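You operate a simulated robot arm through the tools that you are given. There is no shell and no other tool.

You run a simulated two-armed robot. Do the job below in one go: nothing can be reset, and whatever is moved stays where it is left.

JOB
Start rig three's pump and set the flow that the slip asks for.
Fine: open the red valve first; press PUMP, then the green button; set the flow by the blue valve.

Only the result counts: the job must be done as asked and must still hold three seconds after the hand-in. Knocking over, shifting, dropping, spilling or breaking anything else fails it.

ROBOT AND FRAMES
Two 7-joint arms with three-finger grippers on one trunk, on a base that moves. Base frame: it is fixed to the floor where the robot stands at the start and does not move with it; the origin is under the middle of the robot, x ahead of it, y to its left, z up. Readings come in mm, degrees, newtons and seconds.
The left shoulder is at the start at [30, 124, 1183], the right one opposite. Each reaches about 950 mm from its shoulder. Places, roughly: black valve handle of rig three [500, 0, 900]; blue valve handle of rig four [700, -1200, 1300]; blue valve handle of rig one [-700, 2400, 1300]; blue valve handle of rig two [0, 1400, 1300]; cool key of rig three [500, 400, 1300]; green button of rig three [500, 300, 1300]; green valve handle of rig three [500, 200, 1100]; grey valve handle of rig three [500, 0, 1500]; heat key of rig three [500, 400, 1300]; leak key of rig three [500, 500, 1300]; pump key of rig three [500, 500, 1300]; red valve handle of rig four [800, -1500, 1300]; red valve handle of rig one [-500, 2200, 1300]; red valve handle of rig three [400, -100, 1300]; red valve handle of rig two [100, 1200, 1300]; yellow valve handle of rig three [500, 100, 1500]. Payload 2.2 kg a hand.
The TCP of each hand is the grasp point between the finger pads, 28 mm short of the fingertips. In the tool frame z runs along the fingers and y along their closing line. The gripper opens to 102 mm; its body begins 71 mm behind the TCP.
Orientation is that of the tool frame in the base frame, as a unit quaternion [x, y, z, w]. With the fingers straight down and closing along the base's y, the tool's x points along the base's -x, its y along +y and its z along -z.

CONTROLS
- The arms move only by the tool drive_tool. It takes "left_series", "right_series" or both (then of equal length, played together; a hand with none holds still); each is a list of rows, each a list of 3 entries, a list of its own where there are three numbers: the shift along the tool's x, y, z in mm, then the turn, a rotation vector about the tool's x, y, z in degrees, then the finger opening in mm, from 0 to 102. In form: [[[x, y, z], [rx, ry, rz], claw], ...]. A call has 1 to 20 rows; each row shifts and turns the commanded pose from where the row before left it, along the tool's axes as they then stand. Rows are played at 5 a second. More than 50 mm and 8.6 degrees between two rows, or a gripper value outside its range, and nothing of the call is played. Where a pose cannot be reached the arm comes as near as it can. A force on the tool above 40 N (or 10 N above the force at the start of the call, whichever is more), or a blocked arm, ends the call early, and 0.2 s more pass. Each finger travels about 143.6 mm/s and halts on what it meets, pressing with about 35 N; the grip force reading is that of the motor and also rises with nothing between the fingers. The clock runs only during rows and for 0.2 s after the last one: add rows that do not move to give the fingers time. The reply holds the time, the measured pose of the TCP, the force on the tool along the base axes, the opening and the grip force, in the units named above and with some noise, with the torque about the TCP (base axes, N m) and any sound that the robot's microphone picked up.
- Cameras (640 x 400 px; columns grow to the right, rows downward): "scene" is now at [43.7, 39.8, 1906.9]; the picture's right is [0.48, -0.88, 0.00], its down [-0.59, -0.32, -0.74] and it looks along [0.65, 0.35, -0.68] (base axes); focal length 268 px, centre (320, 200). "left" rides on the left gripper at [72, 38, -86] in its tool frame; the picture's right is [-0.46, 0.89, 0.00], its down [-0.60, -0.32, -0.73] and it looks along [-0.65, -0.34, 0.68] (tool axes); focal length 256 px, centre (320, 200). "right" rides on the right gripper at [69, 44, -86] in its tool frame; the picture's right is [-0.53, 0.85, 0.00], its down [-0.58, -0.36, -0.73] and it looks along [-0.62, -0.39, 0.68] (tool axes); focal length 256 px, centre (320, 200). There is no depth. A picture from a camera that has moved, and an enlarged one, comes with that camera's place and axes in the base frame and with its lens.
- snapshot(camera): a new picture of that camera. It takes no simulated time.
- slide_trunk(by): moves the trunk up (or, below 0, down) by that many mm; the arms and the scene camera ride with it, the base frame stays. It gives what a move gives, with no picture.
- roll_base(legs): drives the robot by 1 to 6 legs, each [ahead, left, turn to the left] in mm, mm and degrees, along the robot's own axes; the way and the turn of a leg run together, so that a leg with both is an arc; at most 1500 mm and 180 degrees a leg. The arms and the cameras ride along, it lands a little off, and it stops where it bumps. It gives what a move gives.
- turn_head(pan, tilt): turns the head with the scene camera to pan (to the left, within 143 degrees either way) and tilt (down, from -29 to 69), counted from straight ahead of the robot. It gives what a move gives.
- inspect(camera, box): a new picture of the part [left, top, right, bottom] of that camera's present view, enlarged. It takes no simulated time.
- job_done(): hands the job in; it is judged then, once.

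Nothing tells you exact positions but the pictures and the camera data. Unless the task says otherwise, let go and move clear before handing in.

The tools are called after "Call:" as name(argument=value, ...) on one line, values as JSON. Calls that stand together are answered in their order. drive_tool: Moves the arms, as the interface text tells. Its arguments: {"type":"object","properties":{"left_series":{"type":"array","items":{"type":"array"}},"right_series":{"type":"array","items":{"type":"array"}}},"required":[]} The other tools are called the same way: slide_trunk (by) moves the trunk up or down; roll_base (legs) drives the base; turn_head (pan, tilt) turns the head that bears the scene camera; snapshot (camera) takes a picture; inspect (camera, box) takes an enlarged picture of a part of a camera's view; job_done () hands the job in.

At the start:

```text
time_s: 0.0
left_ee_pos: [471.6, 495.3, 1539.6]
left_ee_rot: [0.0, 1.0, 0.0, 0.0]
left_wrist_force: [-0.1, 0.4, 0.6]
left_ft_torque: [0.01, 0.01, 0.04]
left_gripper_width: 101.9
left_finger_force: 0.1
right_ee_pos: [417.6, 26.2, 1601.9]
right_ee_rot: [0.0, 1.0, 0.0, 0.0]
right_wrist_force: [0.4, -0.4, -0.4]
right_ft_torque: [0.01, 0.0, 0.0]
right_gripper_width: 102.0
right_finger_force: 0.1
trunk travel left (down, up): [-425.0, 115.0]
robot x, y, heading: [0.9, -3.7, 0.0]
head pan, tilt (commanded): [28.5, 42.4]
```

scene: 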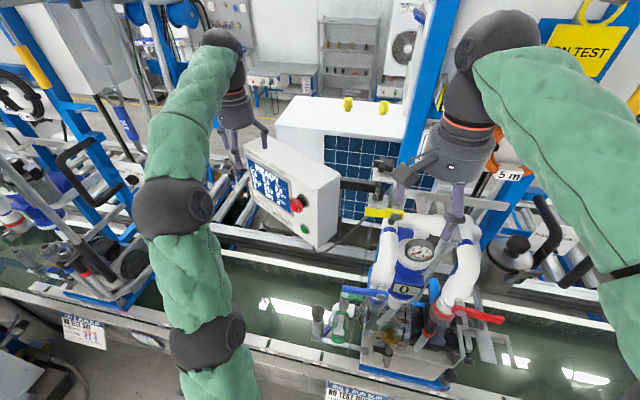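
right: 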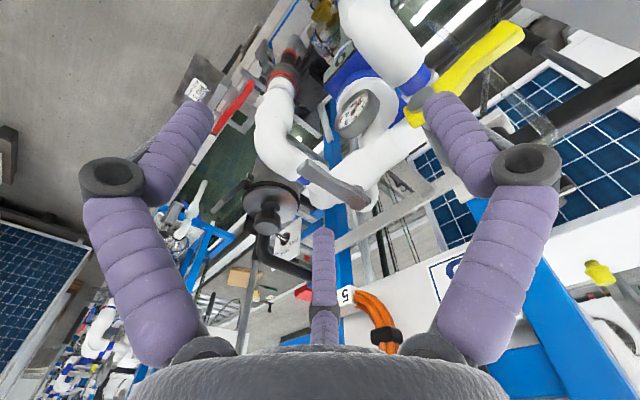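
left: 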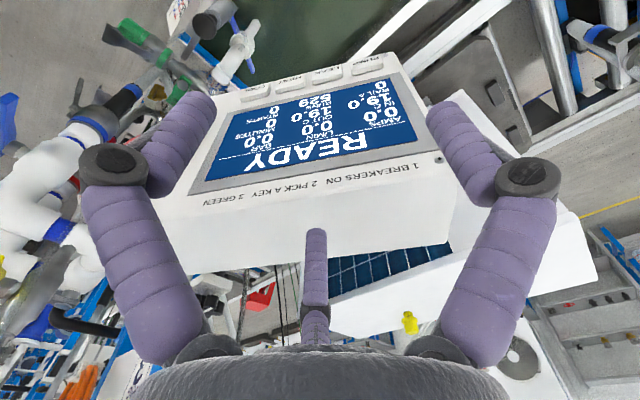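

I see rig three ahead, with a control box (READY screen) near the left hand and the valves in front of the right hand. I'll look closer at the scene first, for the slip and the labels.

Call:
inspect(camera="scene", box=[220, 120, 380, 260])

Call:
inspect(camera="scene", box=[300, 200, 540, 400])

Call:
inspect(camera="left", box=[160, 30, 480, 230])

Call:
inspect(camera="right", box=[180, 0, 540, 240])

```text
2.86 times, centred on (300, 190) of scene
camera zoom: at [43.7, 39.8, 1906.9], right [0.48, -0.88, 0.0], down [-0.59, -0.32, -0.74], along [0.65, 0.35, -0.68], focal length 766 px, centre (377, 229)
```

zoom: 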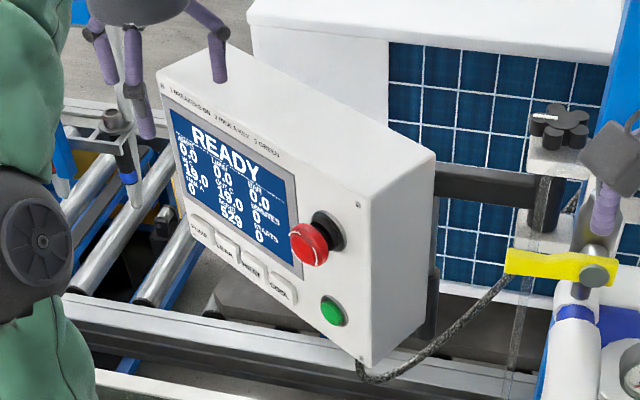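

```text
2.00 times, centred on (420, 300) of scene
camera zoom: at [43.7, 39.8, 1906.9], right [0.48, -0.88, 0.0], down [-0.59, -0.32, -0.74], along [0.65, 0.35, -0.68], focal length 536 px, centre (120, 0)
```

zoom: 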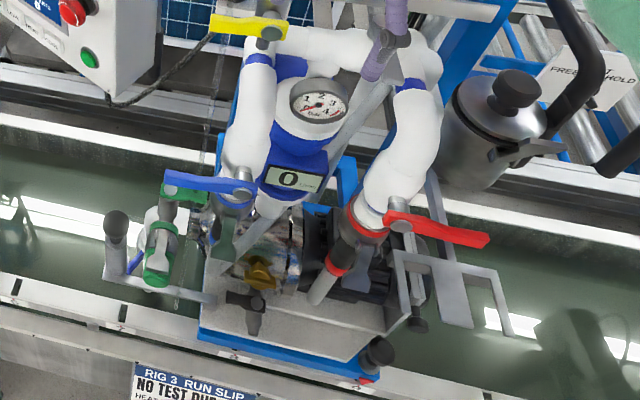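

```text
2.00 times, centred on (320, 130) of left
camera zoom: at [399.1, 533.6, 1625.1], right [0.46, 0.89, 0.0], down [0.6, -0.32, 0.73], along [0.65, -0.34, -0.68], focal length 512 px, centre (320, 340)
```

zoom: 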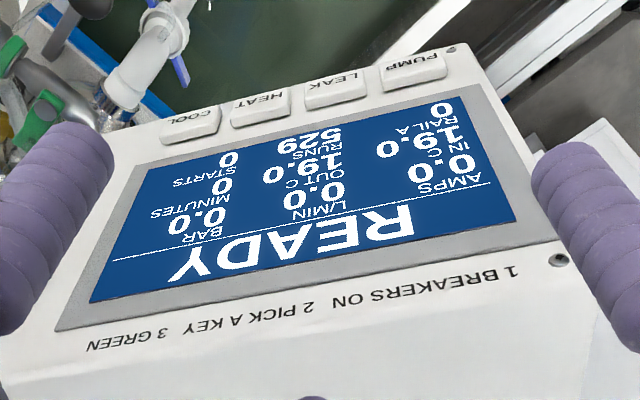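

```text
1.67 times, centred on (360, 120) of right
camera zoom: at [348.2, 71.1, 1688.0], right [0.53, 0.85, 0.0], down [0.58, -0.36, 0.73], along [0.62, -0.39, -0.68], focal length 427 px, centre (253, 333)
```

zoom: 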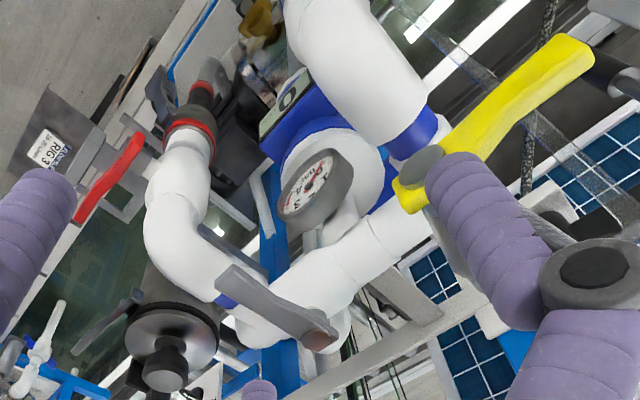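

The box reads "1 BREAKERS ON, 2 PICK A KEY, 3 GREEN", and "RIG 3 RUN SLIP" hangs below the tray. I'll tilt the head down to read the slip and look around for breakers.

Call:
turn_head(pan=10, tilt=69)

Call:
snapshot(camera="scene")

```text
time_s: 0.9
left_ee_pos: [471.7, 495.5, 1539.5]
left_ee_rot: [0.0, 1.0, 0.0, 0.001]
left_wrist_force: [-0.4, 0.0, 0.0]
left_ft_torque: [-0.01, 0.0, 0.0]
left_gripper_width: 102.2
left_finger_force: 0.1
right_ee_pos: [418.8, 26.4, 1602.1]
right_ee_rot: [0.0, 1.0, -0.001, 0.0]
right_wrist_force: [-0.6, -0.1, 0.3]
right_ft_torque: [0.0, -0.01, 0.0]
right_gripper_width: 101.8
right_finger_force: 0.0
trunk travel left (down, up): [-425.0, 115.0]
robot x, y, heading: [-0.7, -1.7, 0.1]
head pan, tilt (commanded): [10.0, 68.8]
```

```text
taken
camera scene: at [25.6, 9.9, 1874.4], right [0.17, -0.98, 0.0], down [-0.92, -0.16, -0.36], along [0.36, 0.06, -0.93], focal length 268 px, centre (320, 200)
```

scene: 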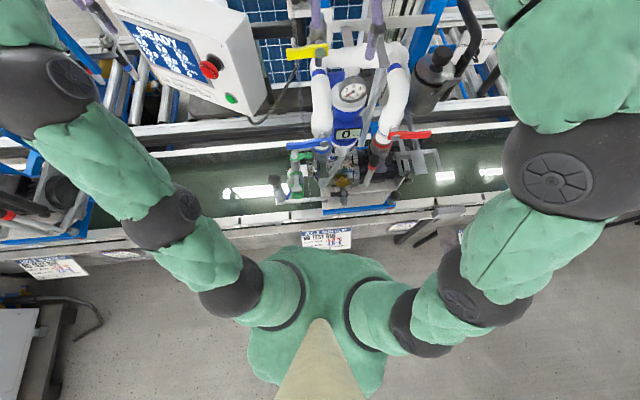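

Call:
inspect(camera="scene", box=[290, 220, 360, 260])

Call:
inspect(camera="scene", box=[10, 240, 150, 290])

Call:
inspect(camera="scene", box=[240, 100, 460, 230])

```text
9.14 times, centred on (325, 240) of scene
camera zoom: at [25.6, 9.9, 1874.4], right [0.17, -0.98, 0.0], down [-0.92, -0.16, -0.36], along [0.36, 0.06, -0.93], focal length 2452 px, centre (274, -166)
```

zoom: 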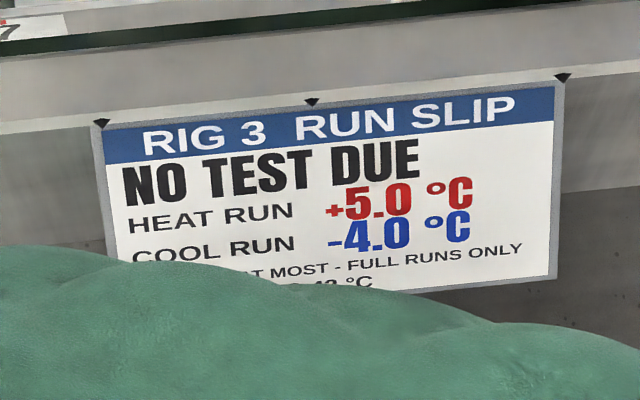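

```text
4.57 times, centred on (80, 265) of scene
camera zoom: at [25.6, 9.9, 1874.4], right [0.17, -0.98, 0.0], down [-0.92, -0.16, -0.36], along [0.36, 0.06, -0.93], focal length 1226 px, centre (1417, -97)
```

zoom: 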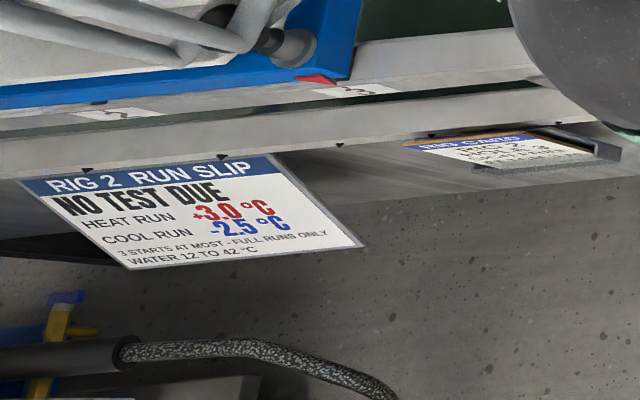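

```text
2.91 times, centred on (350, 165) of scene
camera zoom: at [25.6, 9.9, 1874.4], right [0.17, -0.98, 0.0], down [-0.92, -0.16, -0.36], along [0.36, 0.06, -0.93], focal length 780 px, centre (233, 302)
```

zoom: 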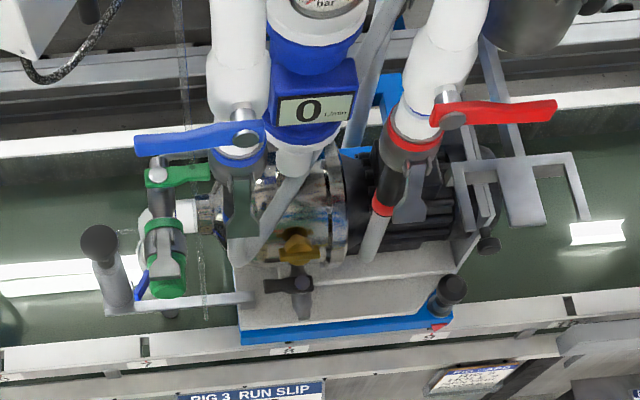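

The run slip shows temperatures but no flow that I can see, and another small card lies in a holder to its right. I'll read both.

Call:
inspect(camera="scene", box=[380, 210, 450, 254])

Call:
inspect(camera="scene", box=[440, 215, 510, 259])

Call:
inspect(camera="scene", box=[95, 240, 155, 270])

Call:
inspect(camera="scene", box=[330, 70, 380, 150])

```text
9.09 times, centred on (415, 232) of scene
camera zoom: at [25.6, 9.9, 1874.4], right [0.17, -0.98, 0.0], down [-0.92, -0.16, -0.36], along [0.36, 0.06, -0.93], focal length 2438 px, centre (-544, -91)
```

zoom: 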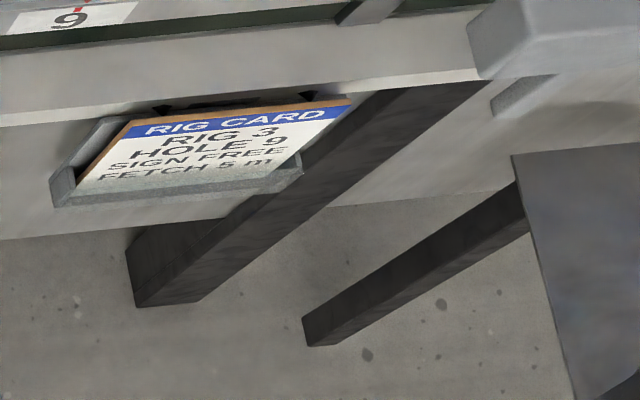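

```text
9.09 times, centred on (475, 237) of scene
camera zoom: at [25.6, 9.9, 1874.4], right [0.17, -0.98, 0.0], down [-0.92, -0.16, -0.36], along [0.36, 0.06, -0.93], focal length 2438 px, centre (-1089, -136)
```

zoom: 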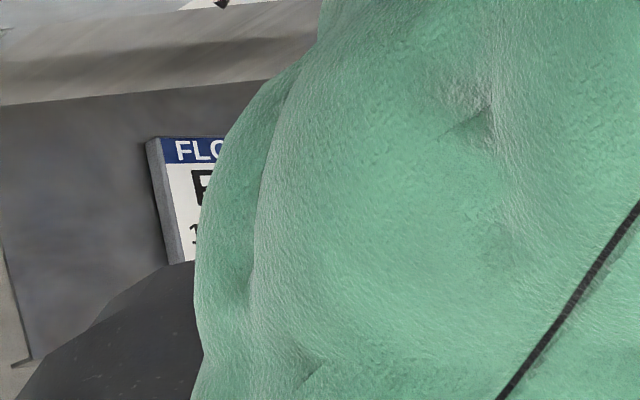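

```text
10.67 times, centred on (125, 255) of scene
camera zoom: at [25.6, 9.9, 1874.4], right [0.17, -0.98, 0.0], down [-0.92, -0.16, -0.36], along [0.36, 0.06, -0.93], focal length 2860 px, centre (2400, -387)
```

zoom: 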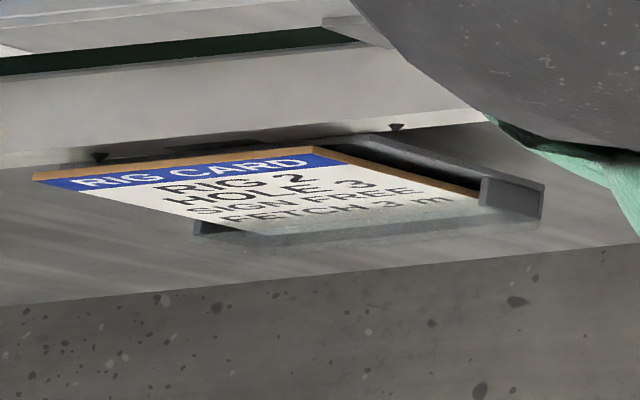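

```text
5.00 times, centred on (355, 110) of scene
camera zoom: at [25.6, 9.9, 1874.4], right [0.17, -0.98, 0.0], down [-0.92, -0.16, -0.36], along [0.36, 0.06, -0.93], focal length 1341 px, centre (145, 650)
```

zoom: 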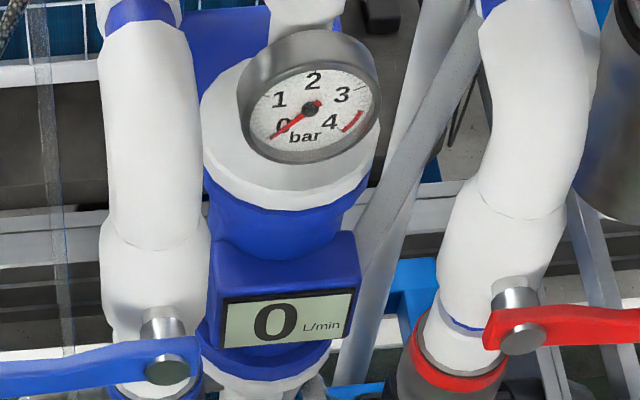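

A "FLO..." slip hangs on the right behind my right arm. I'll turn the head to look round for it and for breakers.

Call:
turn_head(pan=-45, tilt=50)

Call:
snapshot(camera="scene")

Call:
turn_head(pan=-30, tilt=20)

Call:
snapshot(camera="scene")

Call:
turn_head(pan=35, tilt=20)

Call:
snapshot(camera="scene")

Call:
turn_head(pan=80, tilt=45)

Call:
snapshot(camera="scene")

```text
time_s: 2.1
left_ee_pos: [473.3, 495.5, 1538.8]
left_ee_rot: [0.0, 1.0, 0.0, 0.0]
left_wrist_force: [0.6, -0.5, -1.0]
left_ft_torque: [0.0, -0.01, 0.02]
left_gripper_width: 102.0
left_finger_force: 0.0
right_ee_pos: [417.6, 27.6, 1601.1]
right_ee_rot: [0.0, 1.0, 0.0, 0.0]
right_wrist_force: [0.5, 0.9, -0.5]
right_ft_torque: [-0.02, 0.02, -0.01]
right_gripper_width: 102.1
right_finger_force: 0.0
trunk travel left (down, up): [-425.0, 115.0]
robot x, y, heading: [-0.5, 1.8, -0.3]
head pan, tilt (commanded): [-45.0, 50.0]
```

```text
taken
camera scene: at [25.0, -54.3, 1896.3], right [-0.71, -0.71, 0.0], down [-0.54, 0.54, -0.64], along [0.45, -0.45, -0.77], focal length 268 px, centre (320, 200)
```

scene: 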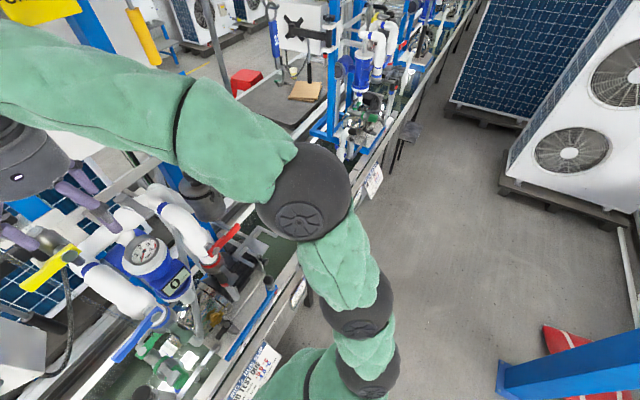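

```text
time_s: 3.1
left_ee_pos: [471.9, 495.9, 1540.7]
left_ee_rot: [-0.001, 1.0, 0.0, 0.001]
left_wrist_force: [0.1, -0.2, 0.2]
left_ft_torque: [0.01, -0.02, -0.01]
left_gripper_width: 101.9
left_finger_force: 0.1
right_ee_pos: [417.6, 27.2, 1601.5]
right_ee_rot: [0.0, 1.0, 0.0, -0.001]
right_wrist_force: [-0.7, -1.0, 0.5]
right_ft_torque: [0.03, -0.01, -0.01]
right_gripper_width: 102.0
right_finger_force: 0.0
trunk travel left (down, up): [-425.0, 115.0]
robot x, y, heading: [-0.8, -3.6, -0.1]
head pan, tilt (commanded): [-30.0, 20.0]
```

```text
taken
camera scene: at [51.1, -46.5, 1941.8], right [-0.5, -0.87, 0.0], down [-0.3, 0.17, -0.94], along [0.81, -0.47, -0.34], focal length 268 px, centre (320, 200)
```

scene: 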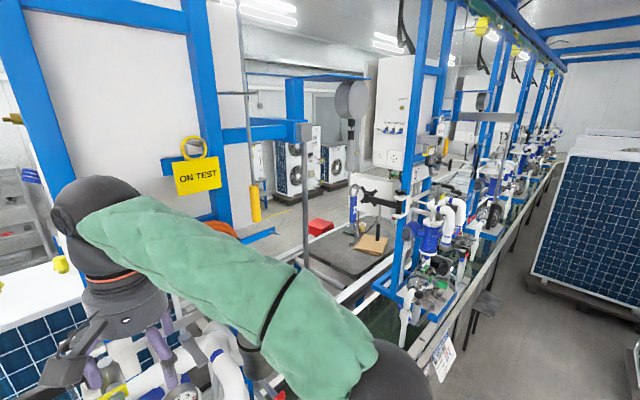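

```text
time_s: 4.5
left_ee_pos: [471.6, 495.6, 1540.7]
left_ee_rot: [0.001, 1.0, 0.0, 0.0]
left_wrist_force: [-0.3, -0.4, 0.8]
left_ft_torque: [0.03, 0.0, -0.03]
left_gripper_width: 101.8
left_finger_force: 0.0
right_ee_pos: [418.1, 27.7, 1601.0]
right_ee_rot: [0.0, 1.0, 0.001, 0.0]
right_wrist_force: [1.0, 0.8, -0.4]
right_ft_torque: [0.02, 0.02, 0.01]
right_gripper_width: 102.0
right_finger_force: 0.1
trunk travel left (down, up): [-425.0, 115.0]
robot x, y, heading: [2.3, 3.1, 0.2]
head pan, tilt (commanded): [35.0, 20.0]
```

```text
taken
camera scene: at [46.9, 53.4, 1941.9], right [0.57, -0.82, 0.0], down [-0.28, -0.2, -0.94], along [0.77, 0.54, -0.34], focal length 268 px, centre (320, 200)
```

scene: 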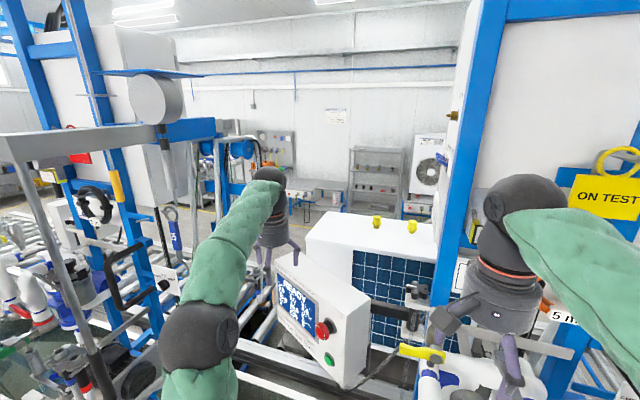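

```text
time_s: 5.6
left_ee_pos: [471.7, 495.6, 1539.9]
left_ee_rot: [0.001, 1.0, 0.0, 0.0]
left_wrist_force: [0.4, 0.2, -0.2]
left_ft_torque: [0.05, 0.04, -0.01]
left_gripper_width: 102.4
left_finger_force: 0.0
right_ee_pos: [417.2, 26.2, 1600.4]
right_ee_rot: [0.0, 1.0, 0.0, 0.0]
right_wrist_force: [0.0, 0.2, 0.0]
right_ft_torque: [-0.01, -0.01, 0.04]
right_gripper_width: 102.2
right_finger_force: 0.1
trunk travel left (down, up): [-425.0, 115.0]
robot x, y, heading: [1.1, 4.3, 0.2]
head pan, tilt (commanded): [80.0, 45.0]
```

```text
taken
camera scene: at [-15.3, 80.2, 1903.3], right [0.98, -0.17, 0.0], down [-0.12, -0.7, -0.71], along [0.12, 0.7, -0.71], focal length 268 px, centre (320, 200)
```

scene: 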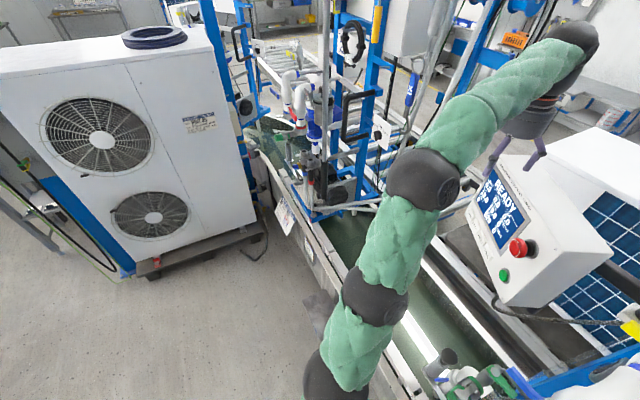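

The line of rigs runs at a slant past me, and rig three's e-stop, green button and key row are in view. Next I'll look at the electrical parts of rig three (upper part) and at the valve cluster again.

Call:
turn_head(pan=0, tilt=-10)

Call:
snapshot(camera="scene")

Call:
turn_head(pan=-5, tilt=48)

Call:
snapshot(camera="scene")

Call:
inspect(camera="scene", box=[180, 120, 420, 270])

```text
time_s: 7.1
left_ee_pos: [472.6, 495.6, 1539.8]
left_ee_rot: [0.0, 1.0, -0.001, 0.0]
left_wrist_force: [0.8, -0.5, 0.0]
left_ft_torque: [-0.03, 0.0, 0.01]
left_gripper_width: 102.2
left_finger_force: 0.1
right_ee_pos: [418.7, 26.0, 1601.0]
right_ee_rot: [0.0, 1.0, 0.0, 0.0]
right_wrist_force: [0.5, 0.2, -0.4]
right_ft_torque: [0.0, -0.01, -0.02]
right_gripper_width: 102.3
right_finger_force: 0.2
trunk travel left (down, up): [-425.0, 115.0]
robot x, y, heading: [2.7, -2.5, 0.2]
head pan, tilt (commanded): [0.0, -10.0]
```

```text
taken
camera scene: at [54.9, 0.2, 1989.4], right [0.0, -1.0, 0.0], down [0.17, 0.0, -0.98], along [0.98, 0.0, 0.17], focal length 268 px, centre (320, 200)
```

scene: 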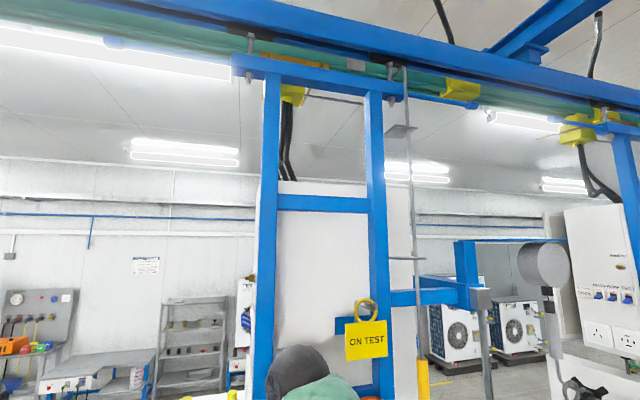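

```text
time_s: 8.4
left_ee_pos: [471.7, 495.0, 1538.9]
left_ee_rot: [0.0, 1.0, 0.0, 0.0]
left_wrist_force: [0.3, 0.3, 0.6]
left_ft_torque: [0.01, -0.02, 0.02]
left_gripper_width: 101.7
left_finger_force: 0.1
right_ee_pos: [417.0, 25.7, 1601.4]
right_ee_rot: [0.0, 1.0, -0.001, 0.0]
right_wrist_force: [-0.3, 1.1, -0.4]
right_ft_torque: [0.0, -0.01, 0.02]
right_gripper_width: 102.3
right_finger_force: 0.1
trunk travel left (down, up): [-425.0, 115.0]
robot x, y, heading: [4.1, -1.4, 0.1]
head pan, tilt (commanded): [-5.0, 48.0]
```

```text
taken
camera scene: at [49.1, -6.8, 1899.1], right [-0.09, -1.0, 0.0], down [-0.74, 0.06, -0.67], along [0.67, -0.06, -0.74], focal length 268 px, centre (320, 200)
```

scene: 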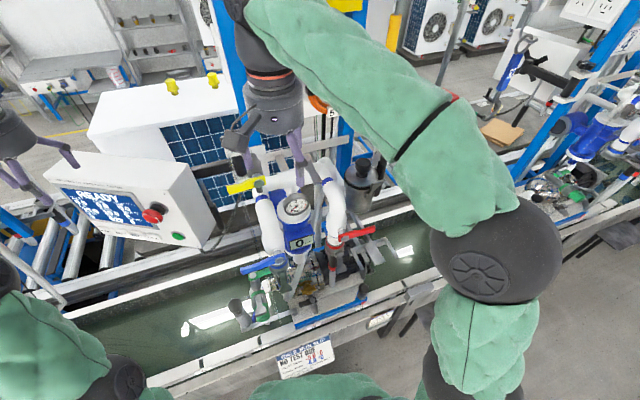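

```text
2.67 times, centred on (300, 195) of scene
camera zoom: at [49.1, -6.8, 1899.1], right [-0.09, -1.0, 0.0], down [-0.74, 0.06, -0.67], along [0.67, -0.06, -0.74], focal length 715 px, centre (373, 213)
```

zoom: 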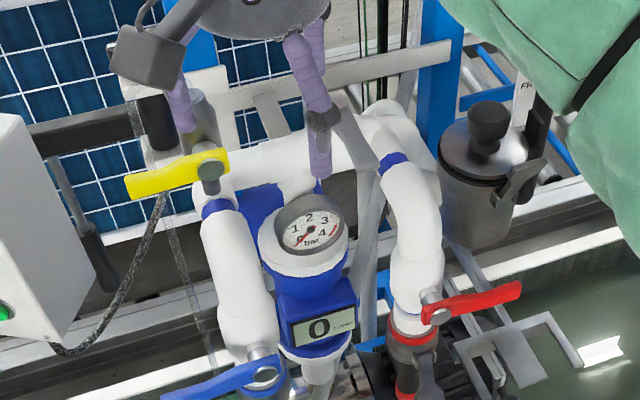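

The right elbow hides the flow slip from the head. I'll check the gap between the arm links for it, and the right-hand view for the sign near the valves.

Call:
inspect(camera="scene", box=[360, 270, 480, 345])

Call:
inspect(camera="scene", box=[250, 320, 360, 390])

Call:
inspect(camera="right", box=[160, 60, 280, 135])

```text
5.33 times, centred on (420, 308) of scene
camera zoom: at [49.1, -6.8, 1899.1], right [-0.09, -1.0, 0.0], down [-0.74, 0.06, -0.67], along [0.67, -0.06, -0.74], focal length 1430 px, centre (-213, -373)
```

zoom: 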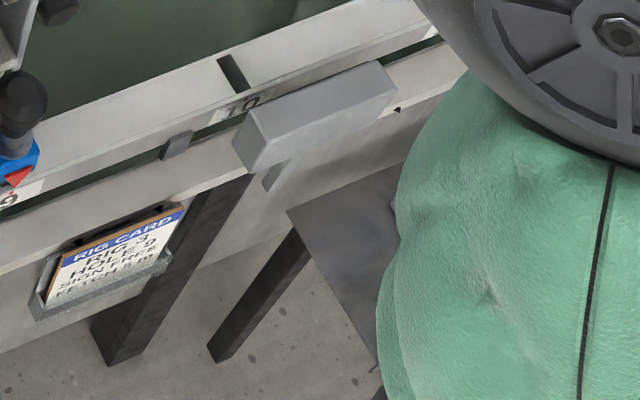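

```text
5.71 times, centred on (305, 355) of scene
camera zoom: at [49.1, -6.8, 1899.1], right [-0.09, -1.0, 0.0], down [-0.74, 0.06, -0.67], along [0.67, -0.06, -0.74], focal length 1532 px, centre (406, -686)
```

zoom: 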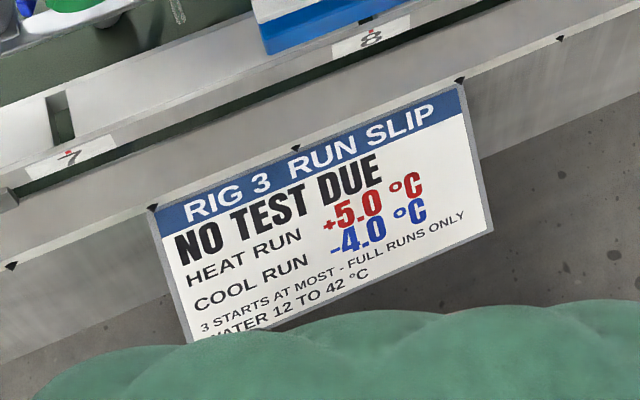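

```text
5.33 times, centred on (220, 98) of right
camera zoom: at [348.2, 71.1, 1688.0], right [0.53, 0.85, 0.0], down [0.58, -0.36, 0.73], along [0.62, -0.39, -0.68], focal length 1365 px, centre (853, 747)
```

zoom: 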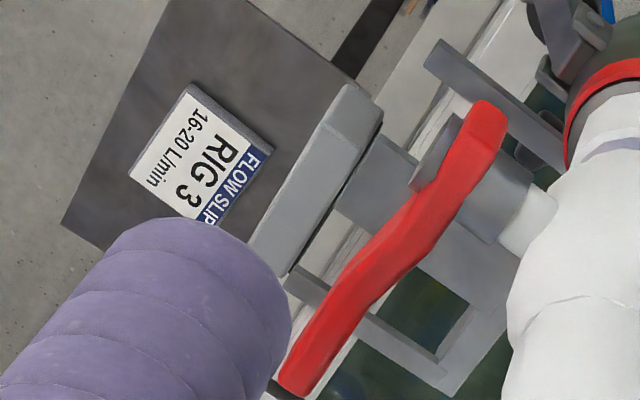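

The flow slip reads RIG 3, 16–20 L/min, so I'll aim for 18. Red and blue handles both lie across their pipes (shut). I'll look at neighbouring rigs to learn which way the levers swing.

Call:
turn_head(pan=-45, tilt=35)

Call:
inspect(camera="scene", box=[260, 0, 480, 150])

Call:
turn_head(pan=80, tilt=30)

Call:
snapshot(camera="scene")

Call:
inspect(camera="scene", box=[240, 100, 400, 260])

Call:
turn_head(pan=25, tilt=0)

Call:
snapshot(camera="scene")

```text
time_s: 9.4
left_ee_pos: [471.3, 495.3, 1539.0]
left_ee_rot: [0.0, 1.0, 0.0, 0.0]
left_wrist_force: [-0.6, 0.9, 0.6]
left_ft_torque: [-0.02, -0.03, -0.03]
left_gripper_width: 102.0
left_finger_force: 0.0
right_ee_pos: [417.6, 26.8, 1602.0]
right_ee_rot: [0.001, 1.0, 0.0, -0.001]
right_wrist_force: [0.3, -0.3, -0.1]
right_ft_torque: [-0.01, 0.0, 0.01]
right_gripper_width: 102.2
right_finger_force: 0.0
trunk travel left (down, up): [-425.0, 115.0]
robot x, y, heading: [-2.1, 1.3, 0.2]
head pan, tilt (commanded): [-45.0, 35.0]
```

```text
2.67 times, centred on (370, 75) of scene
camera zoom: at [32.9, -62.1, 1918.0], right [-0.71, -0.71, 0.0], down [-0.41, 0.41, -0.82], along [0.58, -0.58, -0.57], focal length 715 px, centre (187, 533)
```

zoom: 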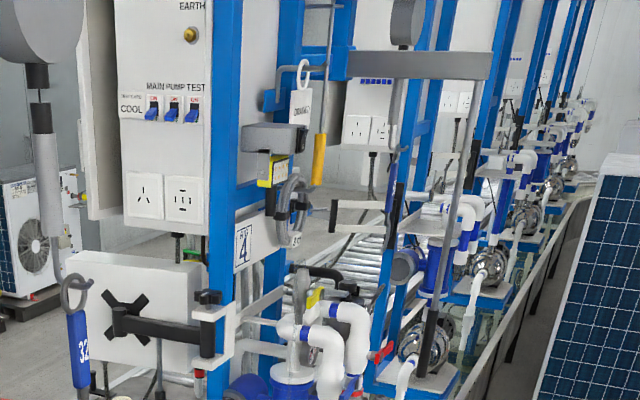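

```text
time_s: 11.5
left_ee_pos: [472.5, 494.5, 1540.6]
left_ee_rot: [0.0, 1.0, 0.0, 0.0]
left_wrist_force: [-0.1, -1.0, -0.2]
left_ft_torque: [-0.01, 0.02, -0.01]
left_gripper_width: 102.1
left_finger_force: 0.0
right_ee_pos: [418.5, 27.5, 1601.4]
right_ee_rot: [0.0, 1.0, 0.0, 0.0]
right_wrist_force: [0.2, 0.1, -0.4]
right_ft_torque: [0.01, 0.0, 0.01]
right_gripper_width: 102.2
right_finger_force: 0.1
trunk travel left (down, up): [-425.0, 115.0]
robot x, y, heading: [2.1, -0.1, 0.3]
head pan, tilt (commanded): [80.0, 30.0]
```

```text
taken
camera scene: at [-13.7, 89.1, 1925.8], right [0.98, -0.17, 0.0], down [-0.09, -0.49, -0.87], along [0.15, 0.85, -0.5], focal length 268 px, centre (320, 200)
```

scene: 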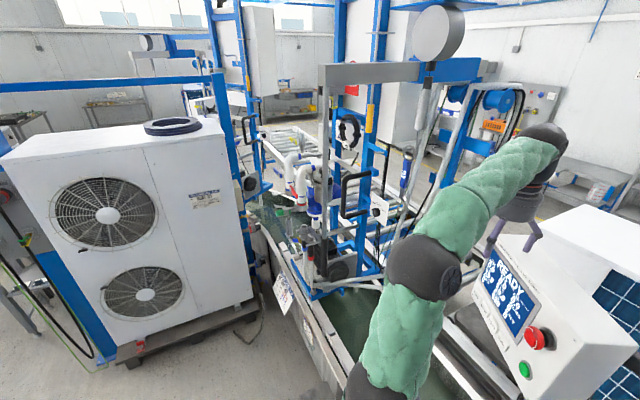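

```text
2.50 times, centred on (320, 180) of scene
camera zoom: at [-13.7, 89.1, 1925.8], right [0.98, -0.17, 0.0], down [-0.09, -0.49, -0.87], along [0.15, 0.85, -0.5], focal length 670 px, centre (320, 250)
```

zoom: 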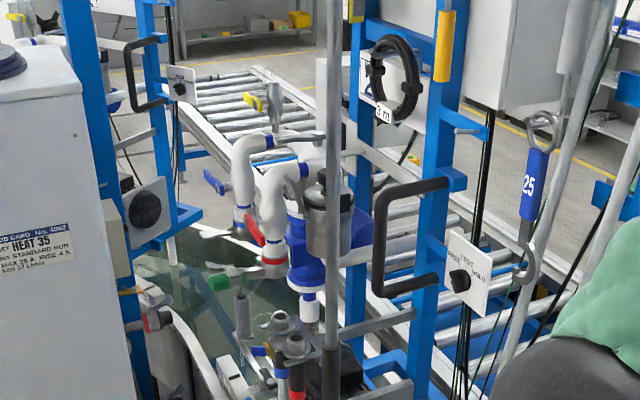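

```text
time_s: 12.7
left_ee_pos: [472.0, 495.6, 1538.8]
left_ee_rot: [0.0, 1.0, 0.001, 0.0]
left_wrist_force: [0.2, 0.0, -0.2]
left_ft_torque: [0.04, 0.0, -0.02]
left_gripper_width: 102.0
left_finger_force: 0.1
right_ee_pos: [417.2, 27.3, 1601.5]
right_ee_rot: [0.0, 1.0, 0.0, 0.0]
right_wrist_force: [0.7, 0.5, 0.6]
right_ft_torque: [0.0, -0.01, 0.0]
right_gripper_width: 102.0
right_finger_force: 0.1
trunk travel left (down, up): [-425.0, 115.0]
robot x, y, heading: [0.2, -2.7, -0.2]
head pan, tilt (commanded): [25.0, 0.0]
```

```text
taken
camera scene: at [52.1, 38.2, 1974.1], right [0.42, -0.91, 0.0], down [0.0, 0.0, -1.0], along [0.91, 0.42, 0.0], focal length 268 px, centre (320, 200)
```

scene: 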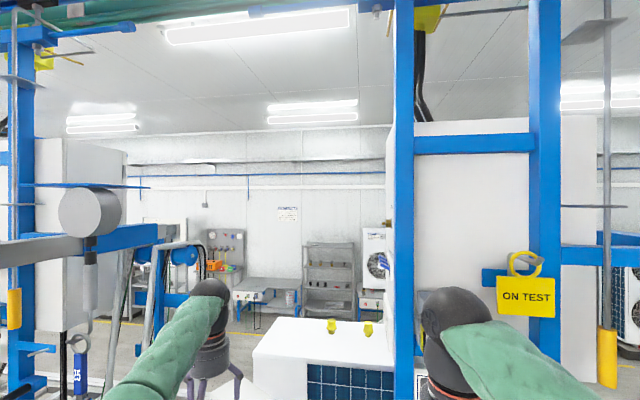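

Breakers sit on the left side face of each rig's cabinet (rig four shows MAIN, PUMP, TEST levers). I'll check the state of rig three's breakers and the neighbours' for comparison.

Call:
turn_head(pan=30, tilt=10)

Call:
inspect(camera="scene", box=[380, 120, 480, 240])

Call:
inspect(camera="scene", box=[400, 150, 460, 210])

Call:
turn_head(pan=-45, tilt=25)

Call:
inspect(camera="scene", box=[290, 50, 350, 100])

```text
time_s: 13.5
left_ee_pos: [471.8, 494.6, 1539.8]
left_ee_rot: [0.0, 1.0, 0.0, 0.0]
left_wrist_force: [-0.6, 0.3, -0.7]
left_ft_torque: [-0.01, 0.0, 0.0]
left_gripper_width: 101.8
left_finger_force: 0.1
right_ee_pos: [418.3, 27.2, 1601.8]
right_ee_rot: [0.0, 1.0, 0.0, 0.0]
right_wrist_force: [-0.1, -0.8, -0.6]
right_ft_torque: [-0.03, 0.0, 0.01]
right_gripper_width: 101.9
right_finger_force: 0.0
trunk travel left (down, up): [-425.0, 115.0]
robot x, y, heading: [-1.8, -0.4, -0.1]
head pan, tilt (commanded): [30.0, 10.0]
```

```text
3.33 times, centred on (430, 180) of scene
camera zoom: at [51.0, 46.5, 1958.2], right [0.5, -0.87, 0.0], down [-0.15, -0.09, -0.98], along [0.85, 0.49, -0.17], focal length 894 px, centre (-47, 267)
```

zoom: 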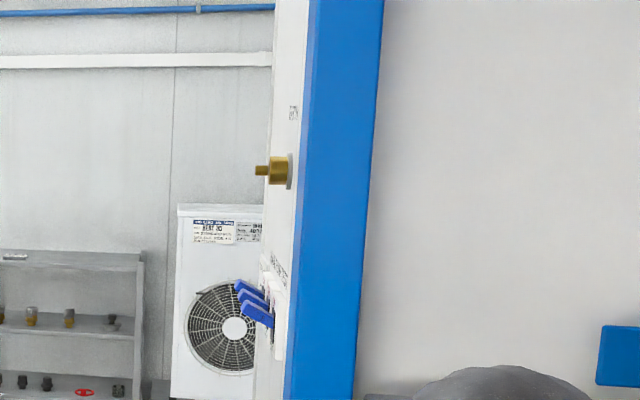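

```text
6.67 times, centred on (430, 180) of scene
camera zoom: at [51.0, 46.5, 1958.2], right [0.5, -0.87, 0.0], down [-0.15, -0.09, -0.98], along [0.85, 0.49, -0.17], focal length 1788 px, centre (-413, 333)
```

zoom: 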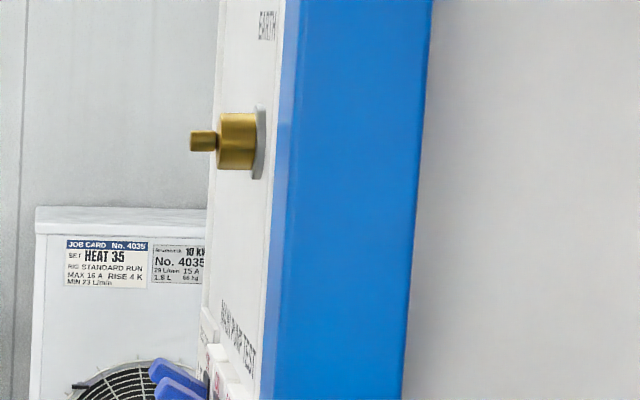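

```text
time_s: 14.9
left_ee_pos: [471.1, 495.2, 1540.8]
left_ee_rot: [0.0, 1.0, 0.0, 0.0]
left_wrist_force: [-0.1, 0.5, -0.1]
left_ft_torque: [0.0, 0.0, 0.01]
left_gripper_width: 102.2
left_finger_force: 0.1
right_ee_pos: [417.1, 26.8, 1600.3]
right_ee_rot: [0.0, 1.0, 0.0, 0.0]
right_wrist_force: [-0.6, -0.4, 0.6]
right_ft_torque: [0.04, 0.0, -0.02]
right_gripper_width: 102.0
right_finger_force: 0.0
trunk travel left (down, up): [-425.0, 115.0]
robot x, y, heading: [2.0, 0.2, 0.0]
head pan, tilt (commanded): [-45.0, 25.0]
```

```text
8.00 times, centred on (320, 75) of scene
camera zoom: at [35.7, -65.0, 1933.8], right [-0.71, -0.71, 0.0], down [-0.3, 0.3, -0.91], along [0.64, -0.64, -0.42], focal length 2145 px, centre (320, 1200)
```

zoom: 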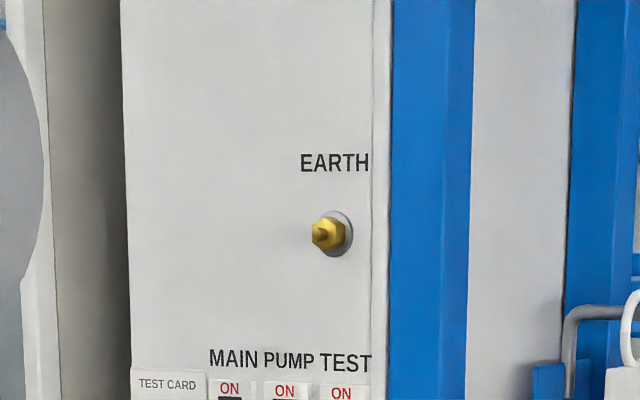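

Rig three's levers slant upward from the plate. I'll compare with rig four's levers to be sure what up means.

Call:
inspect(camera="scene", box=[290, 80, 350, 130])

Call:
turn_head(pan=32, tilt=15)

Call:
inspect(camera="scene", box=[400, 130, 460, 190])

```text
8.00 times, centred on (320, 105) of scene
camera zoom: at [35.7, -65.0, 1933.8], right [-0.71, -0.71, 0.0], down [-0.3, 0.3, -0.91], along [0.64, -0.64, -0.42], focal length 2145 px, centre (320, 960)
```

zoom: 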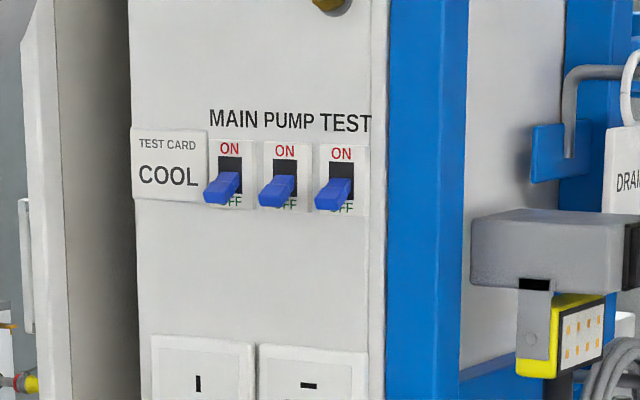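

```text
time_s: 16.4
left_ee_pos: [471.8, 496.0, 1538.5]
left_ee_rot: [0.001, 1.0, 0.001, 0.0]
left_wrist_force: [-0.4, 0.5, -0.1]
left_ft_torque: [0.01, -0.01, 0.0]
left_gripper_width: 102.0
left_finger_force: 0.1
right_ee_pos: [417.3, 26.5, 1600.4]
right_ee_rot: [0.0, 1.0, 0.001, 0.0]
right_wrist_force: [1.0, -0.4, -0.4]
right_ft_torque: [-0.01, 0.03, 0.01]
right_gripper_width: 102.0
right_finger_force: 0.1
trunk travel left (down, up): [-425.0, 115.0]
robot x, y, heading: [-1.5, -1.9, -0.2]
head pan, tilt (commanded): [32.0, 15.0]
```

```text
6.67 times, centred on (430, 160) of scene
camera zoom: at [49.8, 49.5, 1950.0], right [0.53, -0.85, 0.0], down [-0.22, -0.14, -0.97], along [0.82, 0.51, -0.26], focal length 1788 px, centre (-413, 467)
```

zoom: 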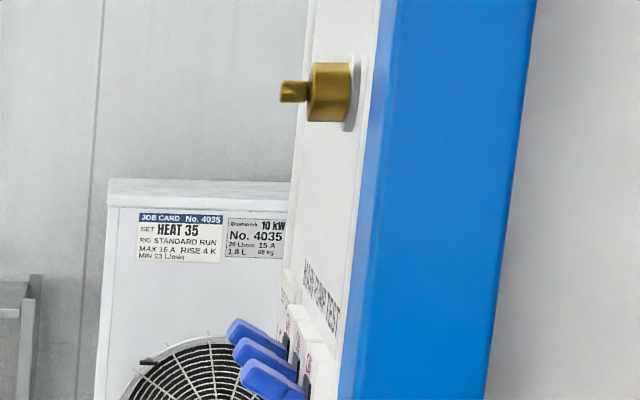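

All three of rig three's breakers are up (ON), unlike rig four's. I'd like more arm room, so I'll check that the floor behind me is free before backing off a little.

Call:
turn_head(pan=143, tilt=45)

Call:
snapshot(camera="scene")

Call:
turn_head(pan=-143, tilt=45)

Call:
snapshot(camera="scene")

```text
time_s: 18.3
left_ee_pos: [471.2, 495.5, 1539.2]
left_ee_rot: [0.0, 1.0, 0.001, 0.0]
left_wrist_force: [0.3, -0.2, 0.0]
left_ft_torque: [0.04, -0.01, 0.01]
left_gripper_width: 102.0
left_finger_force: 0.0
right_ee_pos: [417.4, 26.4, 1602.4]
right_ee_rot: [0.0, 1.0, 0.0, 0.0]
right_wrist_force: [0.6, 1.1, 0.0]
right_ft_torque: [0.03, 0.07, 0.02]
right_gripper_width: 101.7
right_finger_force: 0.1
trunk travel left (down, up): [-425.0, 115.0]
robot x, y, heading: [0.2, 0.2, 0.0]
head pan, tilt (commanded): [143.0, 45.0]
```

```text
taken
camera scene: at [-94.4, 49.1, 1903.3], right [0.6, 0.8, 0.0], down [0.56, -0.43, -0.71], along [-0.56, 0.43, -0.71], focal length 268 px, centre (320, 200)
```

scene: 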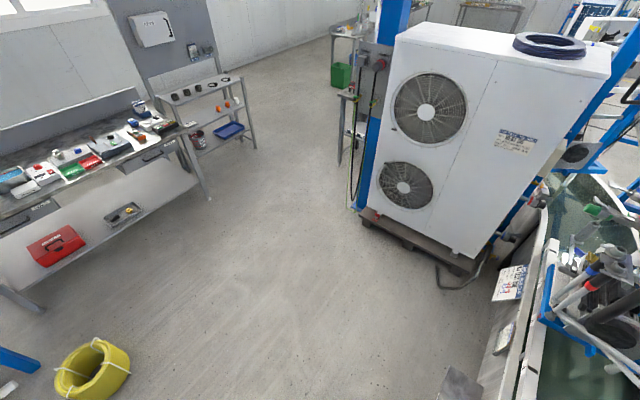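

```text
time_s: 22.2
left_ee_pos: [472.7, 495.5, 1539.8]
left_ee_rot: [0.0, 1.0, 0.0, 0.0]
left_wrist_force: [-0.7, -1.1, 0.4]
left_ft_torque: [-0.01, 0.02, -0.03]
left_gripper_width: 101.6
left_finger_force: 0.1
right_ee_pos: [416.3, 26.7, 1601.7]
right_ee_rot: [0.0, 1.0, 0.0, 0.0]
right_wrist_force: [0.5, -0.3, 0.2]
right_ft_torque: [-0.01, 0.0, -0.03]
right_gripper_width: 102.4
right_finger_force: 0.1
trunk travel left (down, up): [-425.0, 115.0]
robot x, y, heading: [2.4, 1.5, 0.1]
head pan, tilt (commanded): [-143.0, 45.0]
```

```text
taken
camera scene: at [-94.4, -48.9, 1903.3], right [-0.6, 0.8, 0.0], down [0.56, 0.43, -0.71], along [-0.56, -0.43, -0.71], focal length 268 px, centre (320, 200)
```

scene: 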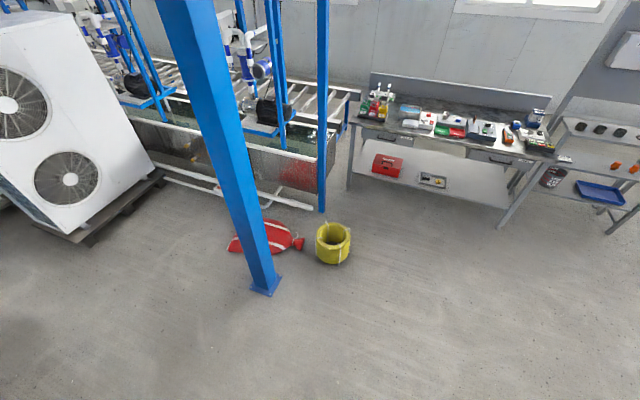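

The floor behind is clear (pillar about 1 m to the right-rear). I'll raise both hands a little and back off 180 mm.

Call:
drive_tool(left_series=[[[0, 0, -40], [0, 0, 0], 102]], right_series=[[[0, 0, -20], [0, 0, 0], 102]])

Call:
roll_base(legs=[[-180, 0, 0]])

Call:
turn_head(pan=0, tilt=42)

Call:
snapshot(camera="scene")

Call:
snapshot(camera="right")

Call:
snapshot(camera="left")

```text
time_s: 22.6
left_ee_pos: [473.7, 493.5, 1578.1]
left_ee_rot: [0.0, 1.0, -0.001, 0.0]
left_wrist_force: [0.2, -0.3, 0.5]
left_ft_torque: [0.02, 0.04, -0.04]
left_gripper_width: 102.0
left_finger_force: 0.1
right_ee_pos: [417.7, 26.1, 1621.5]
right_ee_rot: [0.0, 1.0, 0.0, 0.0]
right_wrist_force: [0.5, 0.1, -0.2]
right_ft_torque: [-0.03, 0.01, 0.03]
right_gripper_width: 102.1
right_finger_force: 0.0
trunk travel left (down, up): [-425.0, 115.0]
robot x, y, heading: [-1.1, -0.2, 0.2]
head pan, tilt (commanded): [-143.0, 45.0]
```

```text
time_s: 24.1
left_ee_pos: [293.6, 494.6, 1578.6]
left_ee_rot: [0.002, 1.0, 0.0, 0.0]
left_wrist_force: [-0.6, 0.3, 0.8]
left_ft_torque: [-0.02, -0.01, -0.02]
left_gripper_width: 101.9
left_finger_force: 0.0
right_ee_pos: [239.6, 26.7, 1620.6]
right_ee_rot: [0.001, 1.0, 0.001, 0.0]
right_wrist_force: [-0.4, -1.1, -0.2]
right_ft_torque: [-0.01, -0.02, 0.0]
right_gripper_width: 102.1
right_finger_force: 0.1
trunk travel left (down, up): [-425.0, 115.0]
robot x, y, heading: [-179.8, 1.9, -0.2]
head pan, tilt (commanded): [-143.0, 45.0]
```

```text
time_s: 26.4
left_ee_pos: [292.9, 493.8, 1578.2]
left_ee_rot: [0.0, 1.0, 0.0, 0.001]
left_wrist_force: [-0.1, -0.5, 0.5]
left_ft_torque: [-0.01, 0.0, 0.0]
left_gripper_width: 102.0
left_finger_force: 0.2
right_ee_pos: [238.3, 25.3, 1620.4]
right_ee_rot: [0.001, 1.0, 0.0, 0.0]
right_wrist_force: [0.1, -0.3, 0.8]
right_ft_torque: [-0.01, 0.01, 0.01]
right_gripper_width: 102.2
right_finger_force: 0.1
trunk travel left (down, up): [-425.0, 115.0]
robot x, y, heading: [-178.9, 1.7, 0.1]
head pan, tilt (commanded): [0.0, 42.0]
```

```text
taken
camera scene: at [-124.7, 0.1, 1907.5], right [0.0, -1.0, 0.0], down [-0.67, 0.0, -0.74], along [0.74, 0.0, -0.67], focal length 268 px, centre (320, 200)
```

scene: 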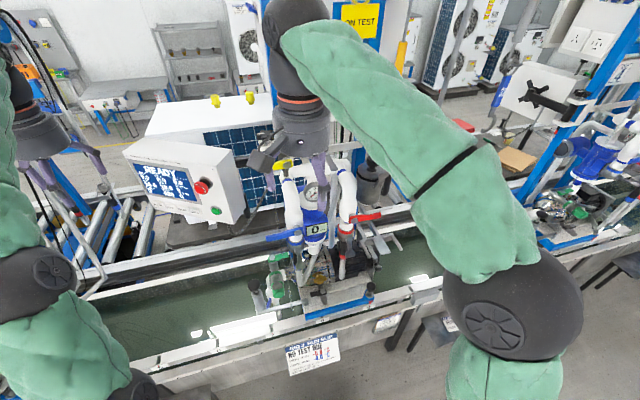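

```text
taken
camera right: at [169.4, 70.3, 1707.6], right [0.54, 0.84, 0.0], down [0.58, -0.36, 0.73], along [0.62, -0.39, -0.68], focal length 256 px, centre (320, 200)
```

right: 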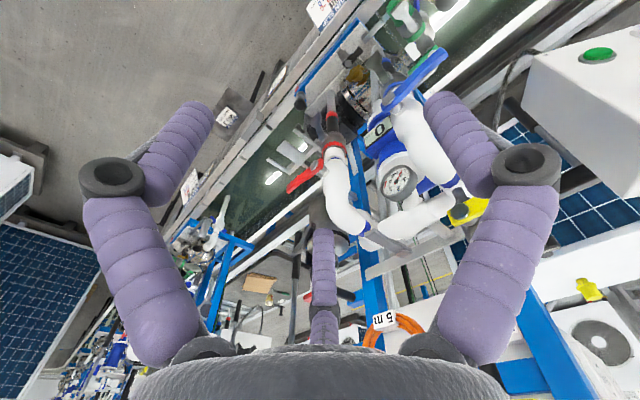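

```text
taken
camera left: at [220.6, 531.9, 1664.0], right [0.47, 0.88, 0.0], down [0.6, -0.32, 0.73], along [0.65, -0.34, -0.68], focal length 256 px, centre (320, 200)
```

left: 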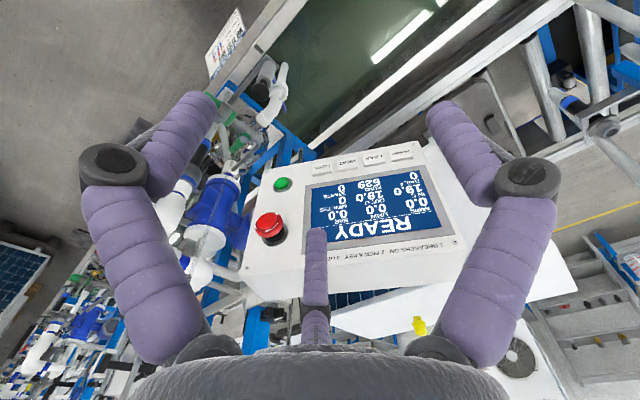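

Both cameras now see the control box and the valves. I'll zoom in on both from two viewpoints to triangulate the keys, green button and handles.

Call:
inspect(camera="scene", box=[110, 120, 270, 240])

Call:
inspect(camera="left", box=[230, 120, 470, 300])

Call:
inspect(camera="scene", box=[250, 150, 410, 250])

Call:
inspect(camera="right", box=[270, 30, 510, 250])

```text
3.33 times, centred on (190, 180) of scene
camera zoom: at [-124.7, 0.1, 1907.5], right [0.0, -1.0, 0.0], down [-0.67, 0.0, -0.74], along [0.74, 0.0, -0.67], focal length 894 px, centre (753, 267)
```

zoom: 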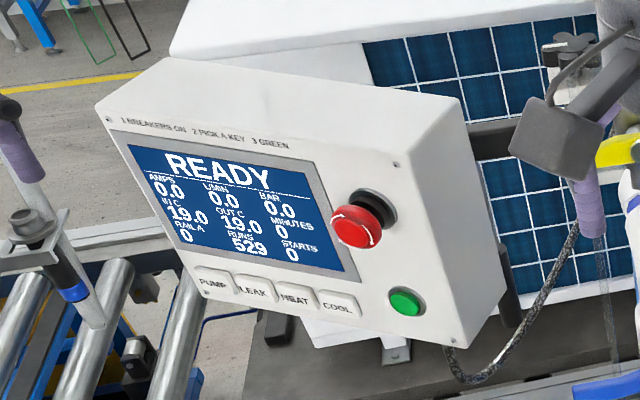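

```text
2.22 times, centred on (350, 210) of left
camera zoom: at [220.6, 531.9, 1664.0], right [0.47, 0.88, 0.0], down [0.6, -0.32, 0.73], along [0.65, -0.34, -0.68], focal length 569 px, centre (253, 178)
```

zoom: 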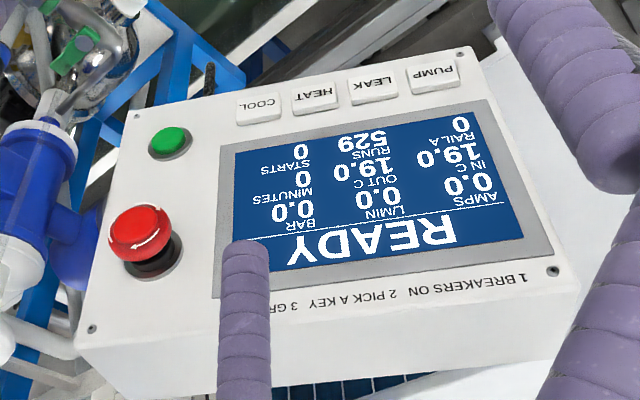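

```text
4.00 times, centred on (330, 200) of scene
camera zoom: at [-124.7, 0.1, 1907.5], right [0.0, -1.0, 0.0], down [-0.67, 0.0, -0.74], along [0.74, 0.0, -0.67], focal length 1073 px, centre (280, 200)
```

zoom: 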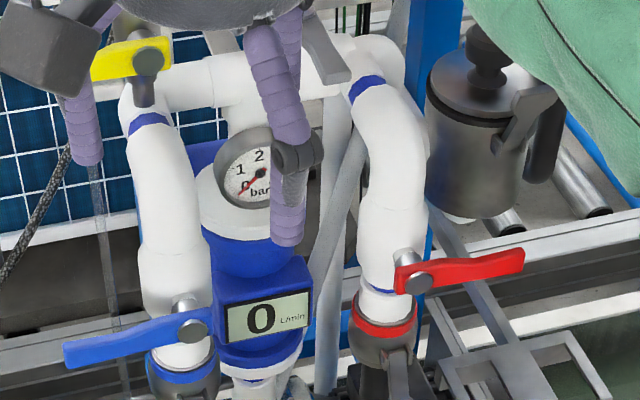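

```text
1.82 times, centred on (390, 140) of right
camera zoom: at [169.4, 70.3, 1707.6], right [0.54, 0.84, 0.0], down [0.58, -0.36, 0.73], along [0.62, -0.39, -0.68], focal length 465 px, centre (193, 309)
```

zoom: 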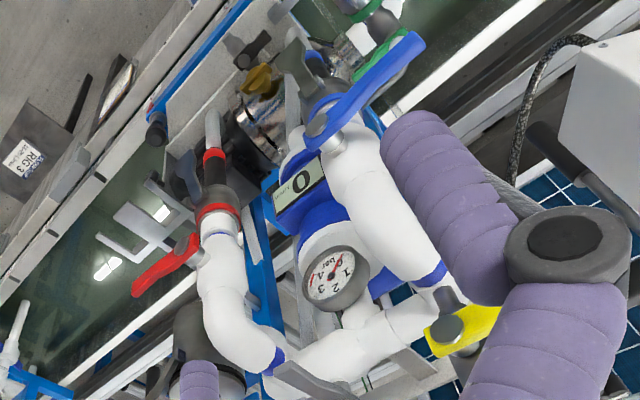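

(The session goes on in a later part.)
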